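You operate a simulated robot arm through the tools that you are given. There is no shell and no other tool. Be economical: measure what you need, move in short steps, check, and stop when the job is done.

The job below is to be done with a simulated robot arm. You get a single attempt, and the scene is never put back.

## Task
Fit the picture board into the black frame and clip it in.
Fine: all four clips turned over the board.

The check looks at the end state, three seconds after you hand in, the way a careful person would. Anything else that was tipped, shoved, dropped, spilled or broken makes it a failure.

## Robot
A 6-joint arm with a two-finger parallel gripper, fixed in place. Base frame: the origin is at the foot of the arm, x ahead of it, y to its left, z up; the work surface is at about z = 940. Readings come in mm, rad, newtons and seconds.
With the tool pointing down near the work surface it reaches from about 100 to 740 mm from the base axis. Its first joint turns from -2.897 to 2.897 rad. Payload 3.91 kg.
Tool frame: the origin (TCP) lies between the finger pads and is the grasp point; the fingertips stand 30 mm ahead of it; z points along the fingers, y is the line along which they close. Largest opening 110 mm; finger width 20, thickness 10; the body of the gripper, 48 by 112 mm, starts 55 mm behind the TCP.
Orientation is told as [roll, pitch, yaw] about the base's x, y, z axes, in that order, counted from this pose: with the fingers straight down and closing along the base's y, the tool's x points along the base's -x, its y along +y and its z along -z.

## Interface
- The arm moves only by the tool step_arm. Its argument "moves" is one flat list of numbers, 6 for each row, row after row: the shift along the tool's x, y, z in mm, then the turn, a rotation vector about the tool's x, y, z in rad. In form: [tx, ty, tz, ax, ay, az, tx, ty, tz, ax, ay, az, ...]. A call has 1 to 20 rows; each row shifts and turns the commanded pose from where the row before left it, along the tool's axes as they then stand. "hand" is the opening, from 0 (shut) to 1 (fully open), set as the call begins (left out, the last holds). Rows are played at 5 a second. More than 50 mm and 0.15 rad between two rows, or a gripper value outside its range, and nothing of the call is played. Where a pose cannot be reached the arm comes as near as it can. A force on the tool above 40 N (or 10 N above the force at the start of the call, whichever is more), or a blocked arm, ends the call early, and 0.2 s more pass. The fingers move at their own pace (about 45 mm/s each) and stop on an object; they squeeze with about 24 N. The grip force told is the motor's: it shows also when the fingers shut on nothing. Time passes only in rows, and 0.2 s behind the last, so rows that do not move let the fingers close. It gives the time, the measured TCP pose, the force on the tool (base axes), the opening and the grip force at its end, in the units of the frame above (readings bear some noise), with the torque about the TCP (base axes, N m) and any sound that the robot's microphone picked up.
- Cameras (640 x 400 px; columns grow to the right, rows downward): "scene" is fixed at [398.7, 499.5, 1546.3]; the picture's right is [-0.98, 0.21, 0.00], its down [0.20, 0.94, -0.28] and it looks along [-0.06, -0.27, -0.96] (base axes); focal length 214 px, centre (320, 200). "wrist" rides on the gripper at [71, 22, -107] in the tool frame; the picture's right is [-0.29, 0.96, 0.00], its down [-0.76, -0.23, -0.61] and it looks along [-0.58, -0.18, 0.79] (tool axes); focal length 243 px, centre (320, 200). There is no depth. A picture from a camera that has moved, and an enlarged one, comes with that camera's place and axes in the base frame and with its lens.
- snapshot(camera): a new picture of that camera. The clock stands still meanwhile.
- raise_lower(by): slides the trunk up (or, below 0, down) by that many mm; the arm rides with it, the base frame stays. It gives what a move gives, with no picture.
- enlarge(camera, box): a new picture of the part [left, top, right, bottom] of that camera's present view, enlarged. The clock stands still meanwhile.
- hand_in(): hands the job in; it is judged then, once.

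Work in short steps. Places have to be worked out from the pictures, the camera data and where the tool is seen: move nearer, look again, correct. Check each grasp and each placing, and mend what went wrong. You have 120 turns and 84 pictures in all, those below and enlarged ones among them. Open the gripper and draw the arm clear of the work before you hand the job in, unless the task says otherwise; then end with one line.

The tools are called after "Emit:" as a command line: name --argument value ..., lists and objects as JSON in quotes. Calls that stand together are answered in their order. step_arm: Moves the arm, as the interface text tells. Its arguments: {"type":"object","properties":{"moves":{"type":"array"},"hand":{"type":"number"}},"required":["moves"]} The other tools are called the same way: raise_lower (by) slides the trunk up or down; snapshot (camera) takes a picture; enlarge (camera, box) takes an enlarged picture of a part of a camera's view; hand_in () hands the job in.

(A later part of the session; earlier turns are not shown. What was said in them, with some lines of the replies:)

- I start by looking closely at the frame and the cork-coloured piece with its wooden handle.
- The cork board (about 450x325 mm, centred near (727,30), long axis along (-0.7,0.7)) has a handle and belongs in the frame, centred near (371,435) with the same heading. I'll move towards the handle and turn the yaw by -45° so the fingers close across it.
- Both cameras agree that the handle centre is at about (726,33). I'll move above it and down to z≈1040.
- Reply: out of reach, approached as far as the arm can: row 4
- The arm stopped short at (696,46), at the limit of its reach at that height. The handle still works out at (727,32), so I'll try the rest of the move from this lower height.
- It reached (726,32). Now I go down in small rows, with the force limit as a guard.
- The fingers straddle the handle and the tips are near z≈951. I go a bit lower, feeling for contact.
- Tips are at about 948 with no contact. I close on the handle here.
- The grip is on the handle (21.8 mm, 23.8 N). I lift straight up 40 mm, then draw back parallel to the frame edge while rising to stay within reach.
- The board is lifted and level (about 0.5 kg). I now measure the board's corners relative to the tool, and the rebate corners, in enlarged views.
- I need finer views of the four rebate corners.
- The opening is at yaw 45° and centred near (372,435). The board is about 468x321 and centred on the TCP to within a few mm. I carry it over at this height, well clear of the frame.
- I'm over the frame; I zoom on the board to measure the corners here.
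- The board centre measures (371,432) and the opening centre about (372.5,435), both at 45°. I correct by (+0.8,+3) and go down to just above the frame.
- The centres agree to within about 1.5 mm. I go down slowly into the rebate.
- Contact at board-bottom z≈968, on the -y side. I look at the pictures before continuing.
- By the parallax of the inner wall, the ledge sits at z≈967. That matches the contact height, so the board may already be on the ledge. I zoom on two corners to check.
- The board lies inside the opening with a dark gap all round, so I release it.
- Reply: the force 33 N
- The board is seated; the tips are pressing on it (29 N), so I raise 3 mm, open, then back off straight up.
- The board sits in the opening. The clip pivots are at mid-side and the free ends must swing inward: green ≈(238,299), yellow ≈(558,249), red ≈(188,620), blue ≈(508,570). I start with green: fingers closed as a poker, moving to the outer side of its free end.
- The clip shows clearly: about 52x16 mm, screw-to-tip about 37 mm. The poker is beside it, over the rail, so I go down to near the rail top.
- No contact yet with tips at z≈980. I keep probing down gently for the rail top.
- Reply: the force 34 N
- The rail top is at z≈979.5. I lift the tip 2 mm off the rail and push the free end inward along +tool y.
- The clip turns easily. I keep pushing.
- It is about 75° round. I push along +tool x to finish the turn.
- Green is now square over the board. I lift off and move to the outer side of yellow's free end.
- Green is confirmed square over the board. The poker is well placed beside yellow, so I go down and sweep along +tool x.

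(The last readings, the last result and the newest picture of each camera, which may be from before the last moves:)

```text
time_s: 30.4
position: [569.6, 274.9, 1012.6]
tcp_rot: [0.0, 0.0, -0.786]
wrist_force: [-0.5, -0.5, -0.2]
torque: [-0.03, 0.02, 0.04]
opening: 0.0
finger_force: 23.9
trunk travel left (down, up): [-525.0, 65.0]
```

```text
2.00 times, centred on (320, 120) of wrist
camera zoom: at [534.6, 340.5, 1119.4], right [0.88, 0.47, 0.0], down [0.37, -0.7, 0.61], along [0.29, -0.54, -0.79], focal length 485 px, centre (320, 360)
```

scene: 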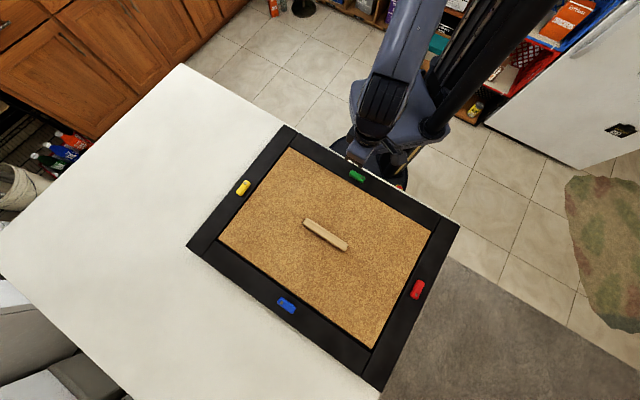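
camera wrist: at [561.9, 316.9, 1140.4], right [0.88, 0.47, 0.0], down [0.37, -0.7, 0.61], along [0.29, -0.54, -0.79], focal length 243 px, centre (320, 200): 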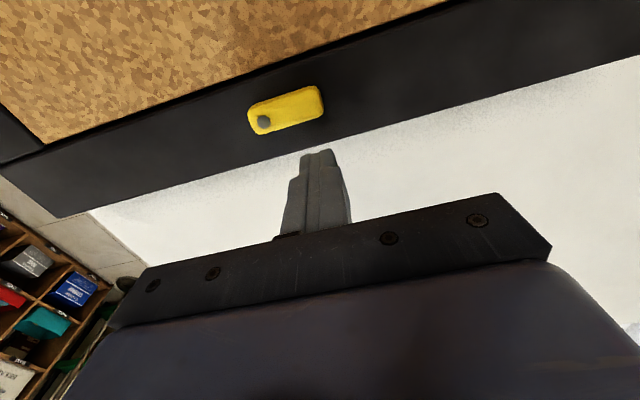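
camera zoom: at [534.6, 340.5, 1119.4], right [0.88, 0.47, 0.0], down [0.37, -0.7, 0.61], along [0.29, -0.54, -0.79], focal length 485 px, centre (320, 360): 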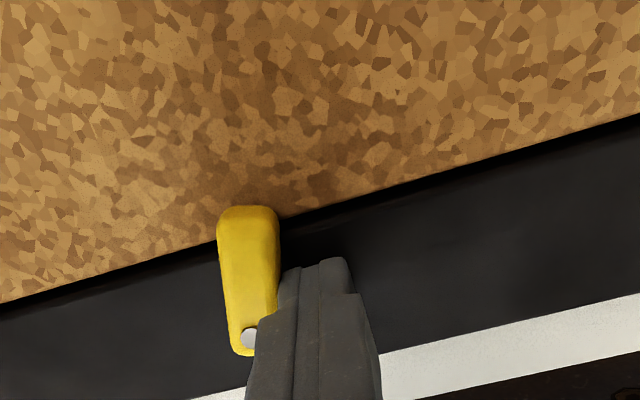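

It is about 70° round. I continue inward, then push along -tool y to square it.

Emit:
step_arm --moves '[5, 0, 0, 0, 0, 0, 5, 0, 0, 0, 0, 0, 5, 0, 0, 0, 0, 0, 0, -3, 0, 0, 0, 0, 0, -2, 0, 0, 0, 0, 0, -2, 0, 0, 0, 0]'

Emit:
enlarge --camera "scene" --box '[200, 140, 300, 210]'

Emit:
enlarge --camera "wrist" --box '[220, 20, 420, 220]'

```text
time_s: 31.8
position: [554.1, 281.7, 1012.5]
tcp_rot: [0.001, -0.002, -0.786]
wrist_force: [2.2, 5.4, 1.1]
torque: [0.06, 0.02, 0.0]
opening: 0.0
finger_force: 23.7
trunk travel left (down, up): [-525.0, 65.0]
```

```text
5.71 times, centred on (250, 175) of scene
camera zoom: at [398.7, 499.5, 1546.3], right [-0.98, 0.21, 0.0], down [0.2, 0.94, -0.28], along [-0.06, -0.27, -0.96], focal length 1226 px, centre (720, 343)
```

zoom: 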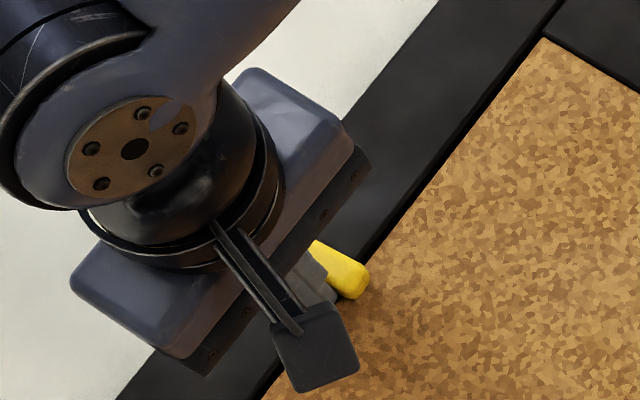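

```text
2.00 times, centred on (320, 120) of wrist
camera zoom: at [519.2, 347.1, 1119.8], right [0.88, 0.47, 0.0], down [0.37, -0.7, 0.61], along [0.29, -0.54, -0.79], focal length 485 px, centre (320, 360)
```

zoom: 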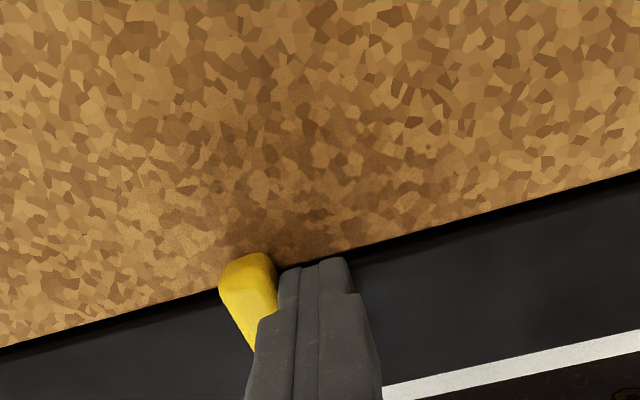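

Yellow is square over the board (it has met its stop, 5 N). I back off, lift and go to the outer side of red's free end.

Emit:
step_arm --moves '[0, 3, 0, 0, 0, 0, 0, 0, -22, 0, 0, 0, 0, 0, -22, 0, 0, 0, 40, -3.8, 0, 0, 0, 0, 40, -3.8, 0, 0, 0, 0, 40, -3.8, 0, 0, 0, 0, 40, -3.8, 0, 0, 0, 0, 40, -3.8, 0, 0, 0, 0, 40, -3.8, 0, 0, 0, 0, 40, -3.8, 0, 0, 0, 0, 40, -3.8, 0, 0, 0, 0, 40, -3.8, 0, 0, 0, 0, 40, -3.8, 0, 0, 0, 0, 40, -3.8, 0, 0, 0, 0, 40, -3.8, 0, 0, 0, 0, 45, -3.6, 0, 0, 0, 0, 0, 0, 22, 0, 0, 0]'

Emit:
snapshot --camera "scene"

Emit:
snapshot --camera "wrist"

```text
time_s: 35.4
position: [150.6, 620.5, 1034.3]
tcp_rot: [0.001, 0.0, -0.788]
wrist_force: [0.1, -0.2, -0.2]
torque: [0.0, -0.02, -0.05]
opening: 0.0
finger_force: 24.4
trunk travel left (down, up): [-525.0, 65.0]
```

```text
36 pictures are left
```

scene: 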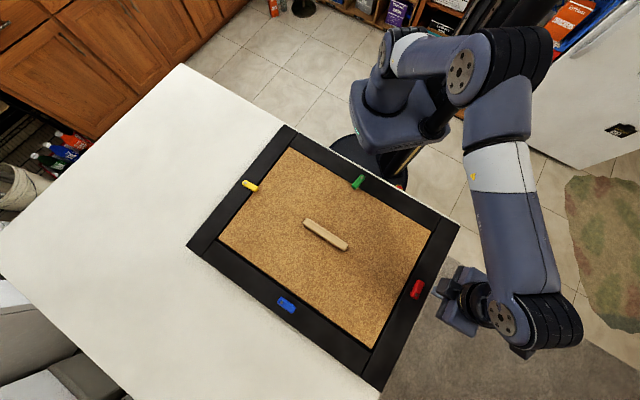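

```text
35 pictures are left
camera wrist: at [115.1, 686.0, 1141.7], right [0.88, 0.47, 0.0], down [0.37, -0.7, 0.61], along [0.29, -0.54, -0.79], focal length 243 px, centre (320, 200)
```

wrist: 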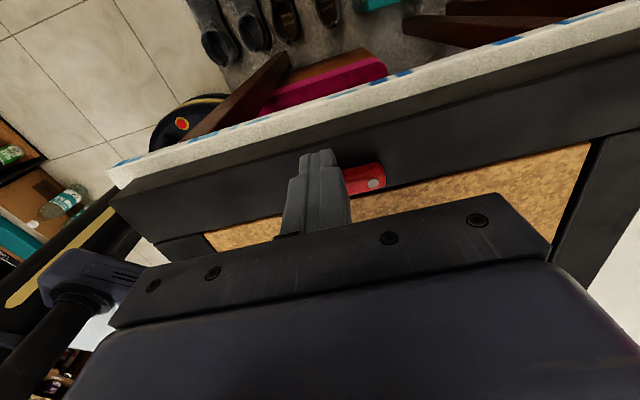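

The poker is over the outer part of red's rail. I lower it to clip height and check.

Emit:
step_arm --moves '[2, 0, 8, 0, 0, 0, 0, 0, 7, 0, 0, 0, 0, 0, 6, 0, 0, 0]'

Emit:
enlarge --camera "wrist" --box '[220, 60, 440, 240]'

```text
time_s: 36.2
position: [150.6, 621.5, 1013.6]
tcp_rot: [0.001, 0.0, -0.786]
wrist_force: [0.0, -0.7, -0.5]
torque: [0.02, -0.01, 0.0]
opening: 0.1
finger_force: 24.2
trunk travel left (down, up): [-525.0, 65.0]
```

```text
2.22 times, centred on (330, 150) of wrist
camera zoom: at [114.4, 686.5, 1120.1], right [0.88, 0.47, 0.0], down [0.37, -0.7, 0.61], along [0.29, -0.54, -0.79], focal length 539 px, centre (298, 311)
```

zoom: 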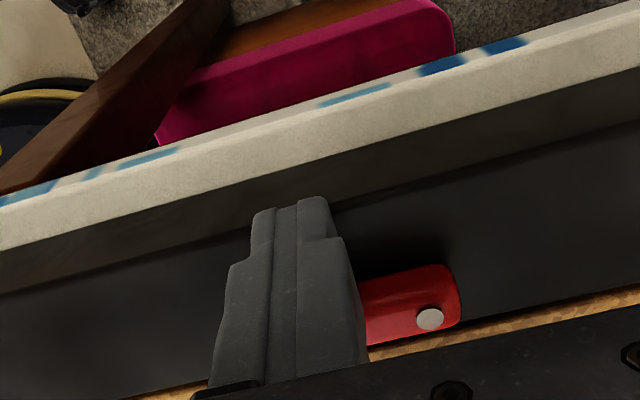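

It's clear and level with the clip. I sweep along -tool x.

Emit:
step_arm --moves '[-5, 0, 1, 0, 0, 0, -5, 0, 0, 0, 0, 0, -5, 0, 0, 0, 0, 0, -5, 0, 0, 0, 0, 0, -5, 0, 0, 0, 0, 0, -5, 0, 0, 0, 0, 0, -5, 0, 0, 0, 0, 0, -5, 0, 0, 0, 0, 0, -5, 0, 0, 0, 0, 0, -5, 0, 0, 0, 0, 0]'

Emit:
enlarge --camera "scene" --box '[370, 250, 470, 330]'

Emit:
enlarge --camera "wrist" --box '[220, 60, 440, 240]'

```text
time_s: 38.4
position: [184.3, 587.1, 1012.1]
tcp_rot: [0.0, 0.0, -0.783]
wrist_force: [0.0, -0.5, -0.1]
torque: [-0.01, 0.01, -0.02]
opening: 0.1
finger_force: 23.6
trunk travel left (down, up): [-525.0, 65.0]
```

```text
5.00 times, centred on (420, 290) of scene
camera zoom: at [398.7, 499.5, 1546.3], right [-0.98, 0.21, 0.0], down [0.2, 0.94, -0.28], along [-0.06, -0.27, -0.96], focal length 1072 px, centre (-180, -250)
```

zoom: 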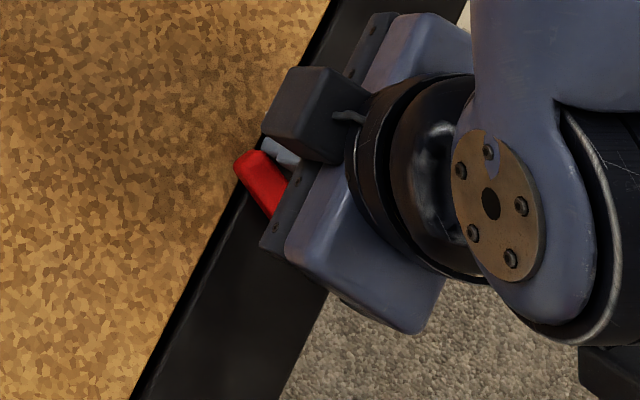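

```text
2.22 times, centred on (330, 150) of wrist
camera zoom: at [149.6, 651.2, 1119.5], right [0.88, 0.47, 0.0], down [0.37, -0.7, 0.61], along [0.29, -0.54, -0.79], focal length 539 px, centre (298, 311)
```

zoom: 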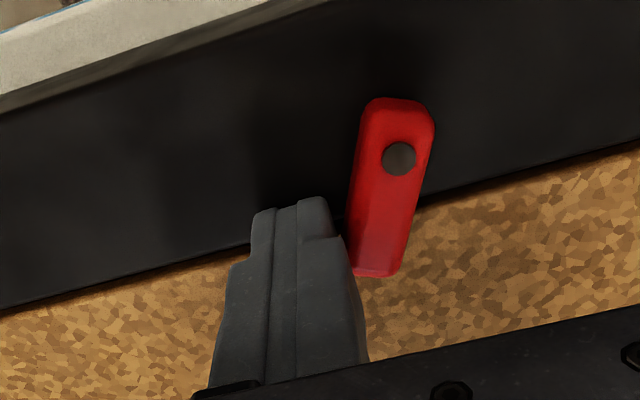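

It's about 70° round; I push along +tool y to square it.

Emit:
step_arm --moves '[-4, 0, 0, 0, 0, 0, 0, 3, 0, 0, 0, 0, 0, 3, 0, 0, 0, 0, 0, 2.5, 0, 0, 0, 0]'

Emit:
enlarge --camera "wrist" --box '[220, 60, 440, 240]'

```text
time_s: 39.4
position: [193.6, 588.1, 1013.0]
tcp_rot: [0.0, 0.001, -0.786]
wrist_force: [-0.5, -0.1, 0.6]
torque: [0.0, -0.01, -0.04]
opening: 0.1
finger_force: 24.4
trunk travel left (down, up): [-525.0, 65.0]
```

```text
2.22 times, centred on (330, 150) of wrist
camera zoom: at [158.7, 654.0, 1119.6], right [0.88, 0.47, 0.0], down [0.37, -0.7, 0.61], along [0.29, -0.54, -0.79], focal length 539 px, centre (298, 311)
```

zoom: 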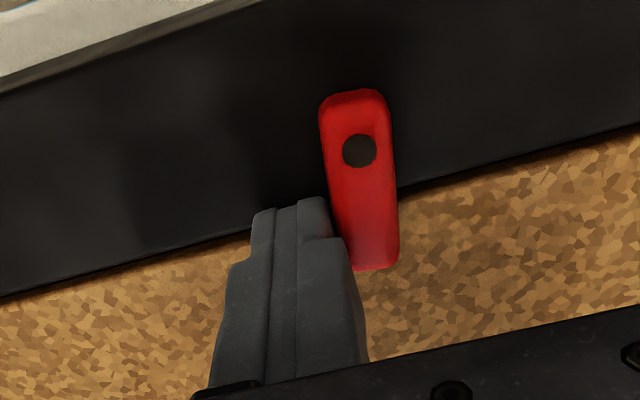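

That's about 85°; 2 mm more squares it, then I lift clear and look.

Emit:
step_arm --moves '[0, 2, 0, 0, 0, 0, 0, -3, 0, 0, 0, 0, 0, 0, -22, 0, 0, 0, 0, 0, -25, 0, 0, 0]'

Emit:
snapshot --camera "wrist"

```text
time_s: 40.4
position: [192.1, 589.0, 1059.0]
tcp_rot: [0.001, 0.0, -0.786]
wrist_force: [-0.3, -0.2, 0.6]
torque: [-0.01, 0.03, 0.02]
opening: 0.2
finger_force: 24.0
trunk travel left (down, up): [-525.0, 65.0]
```

```text
30 pictures are left
camera wrist: at [157.8, 653.2, 1166.8], right [0.88, 0.47, 0.0], down [0.37, -0.7, 0.61], along [0.29, -0.54, -0.79], focal length 243 px, centre (320, 200)
```

wrist: 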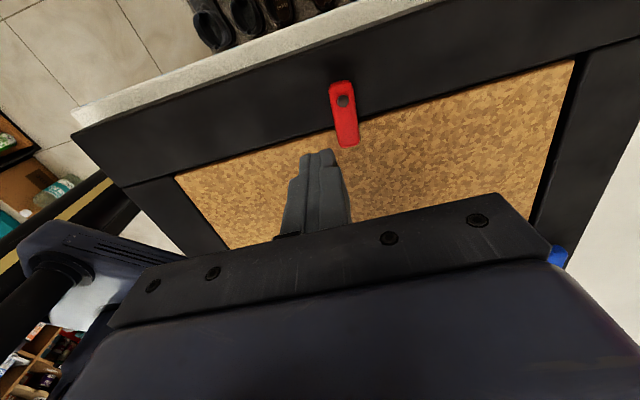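

Red is square over the board. Blue's free end is at radius ~790, so I'll tilt the tool outward about 0.4 rad to reach its outer side. First I go to an intermediate point and tilt.

Emit:
step_arm --moves '[0, 0, -25, 0, 0, 0, -37.4, 21.1, 0, 0, 0, 0, -37.4, 21.1, 0, 0, 0, 0, -37.4, 21.1, 0, 0, 0, 0, -37.4, 21.1, 0, 0, 0, 0, -37.4, 21.1, 0, 0, 0, 0, -37.4, 21.1, 0, 0, 0, 0, 0, 0, 0, -0.1, 0, 0, 0, 0, 0, -0.1, 0, 0, 0, 0, 0, -0.1, 0, 0, 0, 0, 0, -0.1, 0, 0]'

Emit:
snapshot --camera "wrist"

```text
time_s: 42.8
position: [440.7, 519.2, 1083.9]
tcp_rot: [0.403, -0.001, -0.784]
wrist_force: [-1.1, 0.1, -0.1]
torque: [-0.02, 0.01, 0.02]
opening: 0.0
finger_force: 23.9
trunk travel left (down, up): [-525.0, 65.0]
```

```text
29 pictures are left
camera wrist: at [375.1, 553.4, 1191.7], right [0.83, 0.42, 0.37], down [0.22, -0.86, 0.47], along [0.52, -0.31, -0.8], focal length 243 px, centre (320, 200)
```

wrist: 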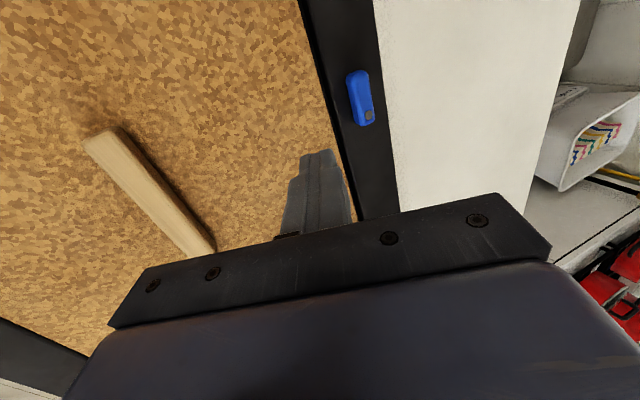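

The tilt is outward as wanted. I move to above the outer side of blue's free end.

Emit:
step_arm --moves '[4, 21.3, 18.2, 0, 0, 0, 4, 21.3, 18.2, 0, 0, 0, 4, 21.3, 18.2, 0, 0, 0, 4, 21.3, 18.2, 0, 0, 0]'

Emit:
snapshot --camera "wrist"

Emit:
enlarge --camera "scene" --box '[220, 250, 380, 370]'

```text
time_s: 43.8
position: [506.3, 605.2, 1048.8]
tcp_rot: [0.397, 0.0, -0.787]
wrist_force: [0.7, -0.5, 0.2]
torque: [0.0, -0.01, -0.02]
opening: 0.0
finger_force: 23.8
trunk travel left (down, up): [-525.0, 65.0]
```

```text
28 pictures are left
camera wrist: at [440.4, 640.7, 1156.4], right [0.83, 0.42, 0.37], down [0.22, -0.85, 0.47], along [0.51, -0.31, -0.8], focal length 243 px, centre (320, 200)
```

wrist: 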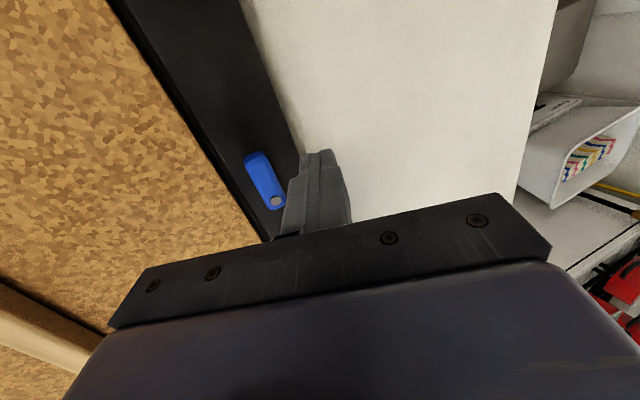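

```text
3.33 times, centred on (300, 310) of scene
camera zoom: at [398.7, 499.5, 1546.3], right [-0.98, 0.21, 0.0], down [0.2, 0.94, -0.28], along [-0.06, -0.27, -0.96], focal length 715 px, centre (387, -167)
```

zoom: 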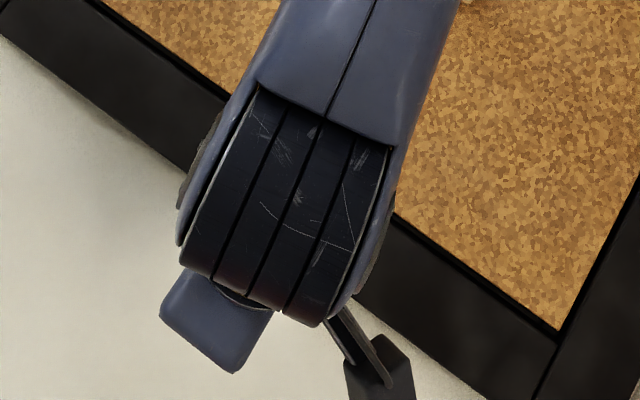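

I have reach and the poker is clear outside the clip. I go straight down (along the base vertical) to clip height.

Emit:
step_arm --moves '[0, -5.4, 12.9, 0, 0, 0, 0, -5.4, 12.9, 0, 0, 0, 0, -2.7, 6.4, 0, 0, 0]'

Emit:
enlarge --camera "wrist" --box '[200, 80, 400, 240]'

```text
time_s: 44.6
position: [505.6, 605.8, 1015.3]
tcp_rot: [0.4, 0.0, -0.786]
wrist_force: [0.1, 0.2, 0.3]
torque: [-0.01, -0.01, 0.01]
opening: 0.1
finger_force: 24.1
trunk travel left (down, up): [-525.0, 65.0]
```

```text
2.50 times, centred on (300, 160) of wrist
camera zoom: at [439.4, 640.5, 1122.1], right [0.83, 0.42, 0.37], down [0.22, -0.85, 0.47], along [0.51, -0.31, -0.8], focal length 606 px, centre (370, 300)
```

zoom: 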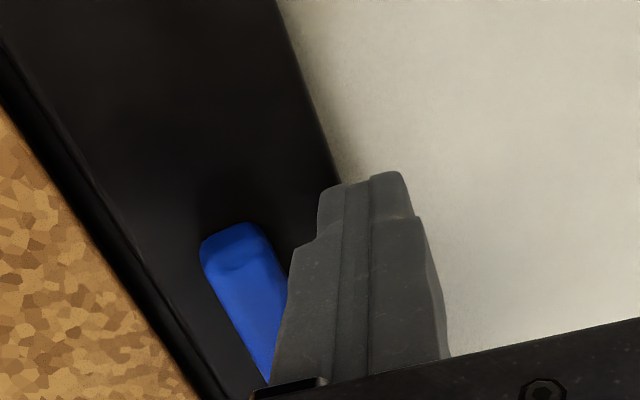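

In position. I sweep inward horizontally.

Emit:
step_arm --moves '[0, -5, -1.05, 0, 0, 0, 0, -4.6, -1.94, 0, 0, 0, 0, -4.6, -1.94, 0, 0, 0, 0, -4.6, -1.94, 0, 0, 0, 0, -4.6, -1.94, 0, 0, 0, 0, -4.6, -1.94, 0, 0, 0]'

Emit:
enlarge --camera "wrist" --box '[200, 80, 400, 240]'

```text
time_s: 46.0
position: [483.3, 584.4, 1015.4]
tcp_rot: [0.4, 0.0, -0.786]
wrist_force: [0.3, -0.2, 0.7]
torque: [0.0, 0.01, 0.0]
opening: 0.3
finger_force: 24.3
trunk travel left (down, up): [-525.0, 65.0]
```

```text
2.50 times, centred on (300, 160) of wrist
camera zoom: at [418.2, 619.1, 1121.7], right [0.83, 0.42, 0.37], down [0.22, -0.85, 0.47], along [0.52, -0.31, -0.8], focal length 606 px, centre (370, 300)
```

zoom: 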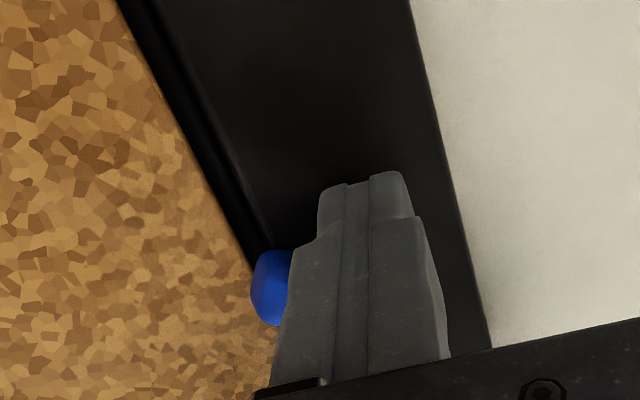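

The clip is turning. I continue inward.

Emit:
step_arm --moves '[0, -5, -1.05, 0, 0, 0, 0, -4.6, -1.94, 0, 0, 0, 0, -4.6, -1.94, 0, 0, 0, 0, -4.6, -1.94, 0, 0, 0]'

Emit:
snapshot --camera "wrist"

Emit:
enlarge --camera "scene" --box '[240, 260, 340, 330]'

```text
time_s: 47.0
position: [470.6, 570.9, 1013.7]
tcp_rot: [0.4, 0.001, -0.784]
wrist_force: [-0.4, 0.7, 0.4]
torque: [0.01, 0.0, -0.02]
opening: 0.0
finger_force: 23.6
trunk travel left (down, up): [-525.0, 65.0]
```

```text
24 pictures are left
camera wrist: at [404.4, 605.2, 1120.2], right [0.83, 0.42, 0.37], down [0.22, -0.85, 0.47], along [0.51, -0.31, -0.8], focal length 243 px, centre (320, 200)
```

wrist: 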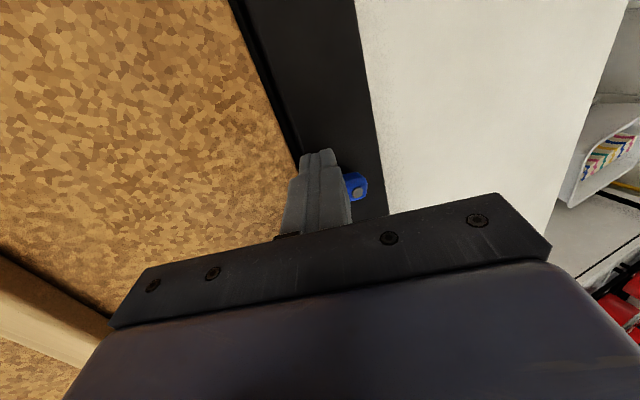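

```text
5.71 times, centred on (290, 295) of scene
camera zoom: at [398.7, 499.5, 1546.3], right [-0.98, 0.21, 0.0], down [0.2, 0.94, -0.28], along [-0.06, -0.27, -0.96], focal length 1226 px, centre (491, -343)
```

zoom: 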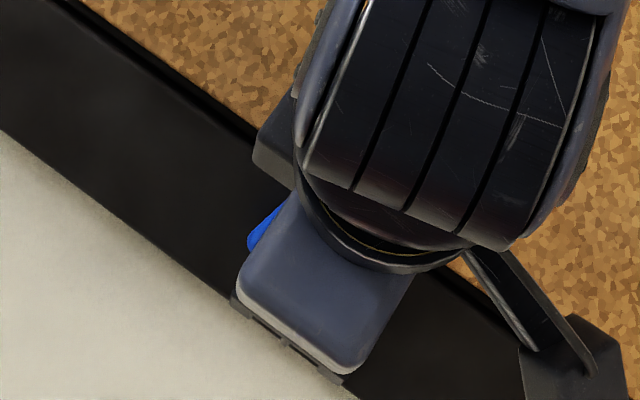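

Now at A≈27, B≈26 from the pivot. I push along -tool x to square it.

Emit:
step_arm --moves '[-3, 0, 0, 0, 0, 0, -3, 0, 0, 0, 0, 0, -3, 0, 0, 0, 0, 0]'

Emit:
snapshot --camera "wrist"

```text
time_s: 47.8
position: [476.1, 564.7, 1013.1]
tcp_rot: [0.399, -0.001, -0.786]
wrist_force: [-1.2, 0.1, 0.3]
torque: [-0.02, 0.0, 0.06]
opening: 0.3
finger_force: 23.9
trunk travel left (down, up): [-525.0, 65.0]
```

```text
22 pictures are left
camera wrist: at [410.2, 599.2, 1120.3], right [0.83, 0.42, 0.37], down [0.22, -0.85, 0.47], along [0.51, -0.31, -0.8], focal length 243 px, centre (320, 200)
```

wrist: 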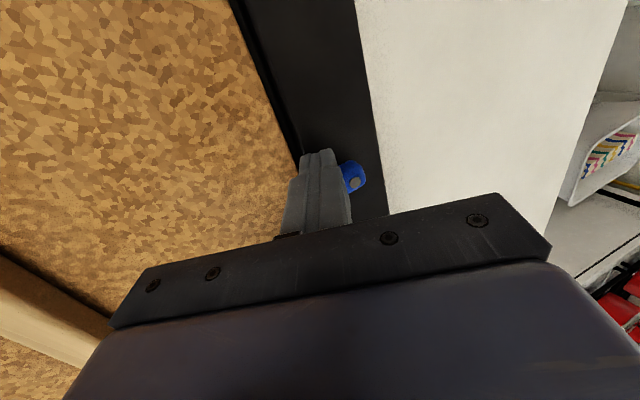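

A light contact is felt. I back off, lift straight up and draw inward, then inspect all the clips.

Emit:
step_arm --moves '[3, 0, 0, 0, 0, 0, 0, 9.7, -23, 0, 0, 0, 0, 9.7, -23, 0, 0, 0, 0, 9.7, -23, 0, 0, 0, 0, -40, -17, 0, 0, 0, 0, -40, -17, 0, 0, 0, 0, -40, -17, 0, 0, 0, 0, -40, -17, 0, 0, 0, 0, -40, -17, 0, 0, 0]'

Emit:
snapshot --camera "scene"

```text
time_s: 49.8
position: [320.1, 412.5, 1089.4]
tcp_rot: [0.4, -0.001, -0.784]
wrist_force: [0.4, 0.1, -0.1]
torque: [0.01, 0.03, -0.01]
opening: 0.0
finger_force: 23.9
trunk travel left (down, up): [-525.0, 65.0]
```

```text
21 pictures are left
```

scene: 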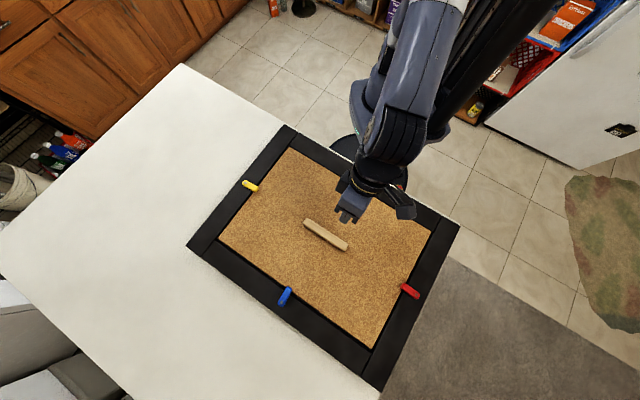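

All four clips look turned. I raise and retract the arm, straighten it and open the gripper for a clear view.

Emit:
step_arm --moves '[0, 17.5, -41.4, 0, 0, 0, 0, 17.5, -41.4, 0, 0, 0, 0, 17.5, -41.4, 0, 0, 0, 0, 0, 0, 0.1, 0, 0, 0, 0, 0, 0.1, 0, 0, 0, 0, 0, 0.1, 0, 0, 0, 0, 0, 0.1, 0, 0, -12, -34, -8, 0, 0, 0, -12, -34, -8, 0, 0, 0, -12, -34, -8, 0, 0, 0, -12, -34, -8, 0, 0, 0, -12, -34, 0, 0, 0, 0]' --hand 1

Emit:
enlarge --camera "scene" --box '[180, 120, 330, 330]'

Emit:
enlarge --camera "scene" --box '[260, 150, 470, 400]'

```text
time_s: 52.4
position: [242.5, 249.5, 1255.1]
tcp_rot: [0.0, -0.001, -0.786]
wrist_force: [0.2, 0.3, -0.6]
torque: [0.0, -0.02, 0.03]
opening: 110.0
finger_force: 0.1
trunk travel left (down, up): [-525.0, 65.0]
```

```text
1.90 times, centred on (255, 225) of scene
camera zoom: at [398.7, 499.5, 1546.3], right [-0.98, 0.21, 0.0], down [0.2, 0.94, -0.28], along [-0.06, -0.27, -0.96], focal length 408 px, centre (444, 152)
```

zoom: 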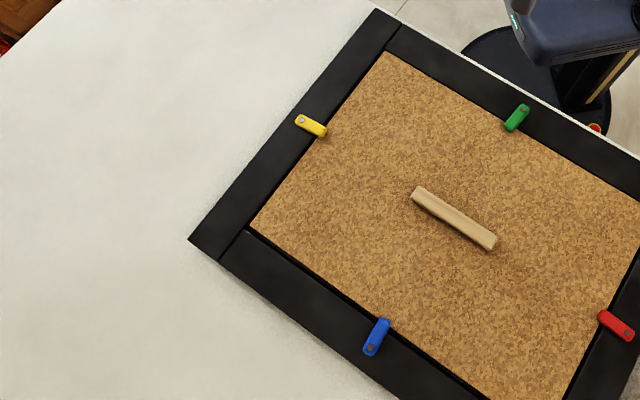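

```text
1.60 times, centred on (365, 275) of scene
camera zoom: at [398.7, 499.5, 1546.3], right [-0.98, 0.21, 0.0], down [0.2, 0.94, -0.28], along [-0.06, -0.27, -0.96], focal length 343 px, centre (248, 80)
```

zoom: 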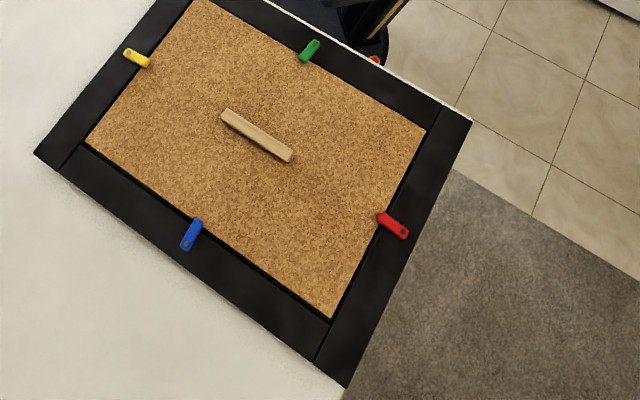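

All clips reach the board edge; I check the blue one closely since its gap is the widest.

Emit:
enlarge --camera "scene" --box '[265, 275, 313, 315]'

Emit:
enlarge --camera "scene" --box '[385, 270, 433, 310]'

```text
10.00 times, centred on (289, 295) of scene
camera zoom: at [398.7, 499.5, 1546.3], right [-0.98, 0.21, 0.0], down [0.2, 0.94, -0.28], along [-0.06, -0.27, -0.96], focal length 2145 px, centre (630, -750)
```

zoom: 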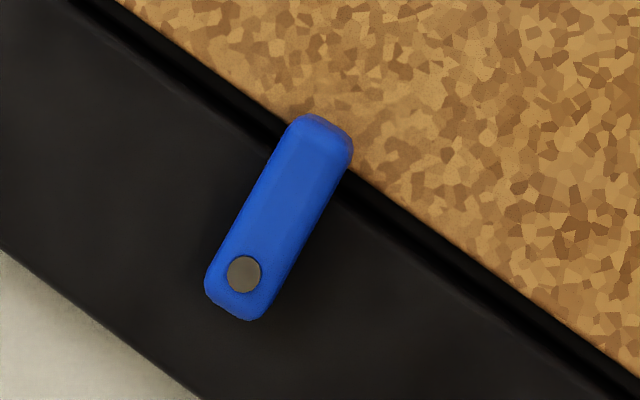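

```text
10.00 times, centred on (409, 290) of scene
camera zoom: at [398.7, 499.5, 1546.3], right [-0.98, 0.21, 0.0], down [0.2, 0.94, -0.28], along [-0.06, -0.27, -0.96], focal length 2145 px, centre (-570, -700)
```

zoom: 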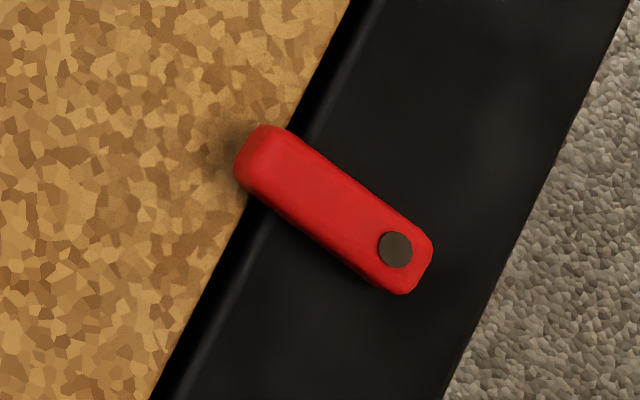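

Blue overlaps the board by about 7–8 mm and red by more, so all four clips are over the board and the arm is clear. I hand in.

Emit:
hand_in

```text
The job is handed in.
```

The picture board is seated in the black frame and all four clips are turned over its edge; the gripper is open, the arm is drawn clear, and the job is handed in.
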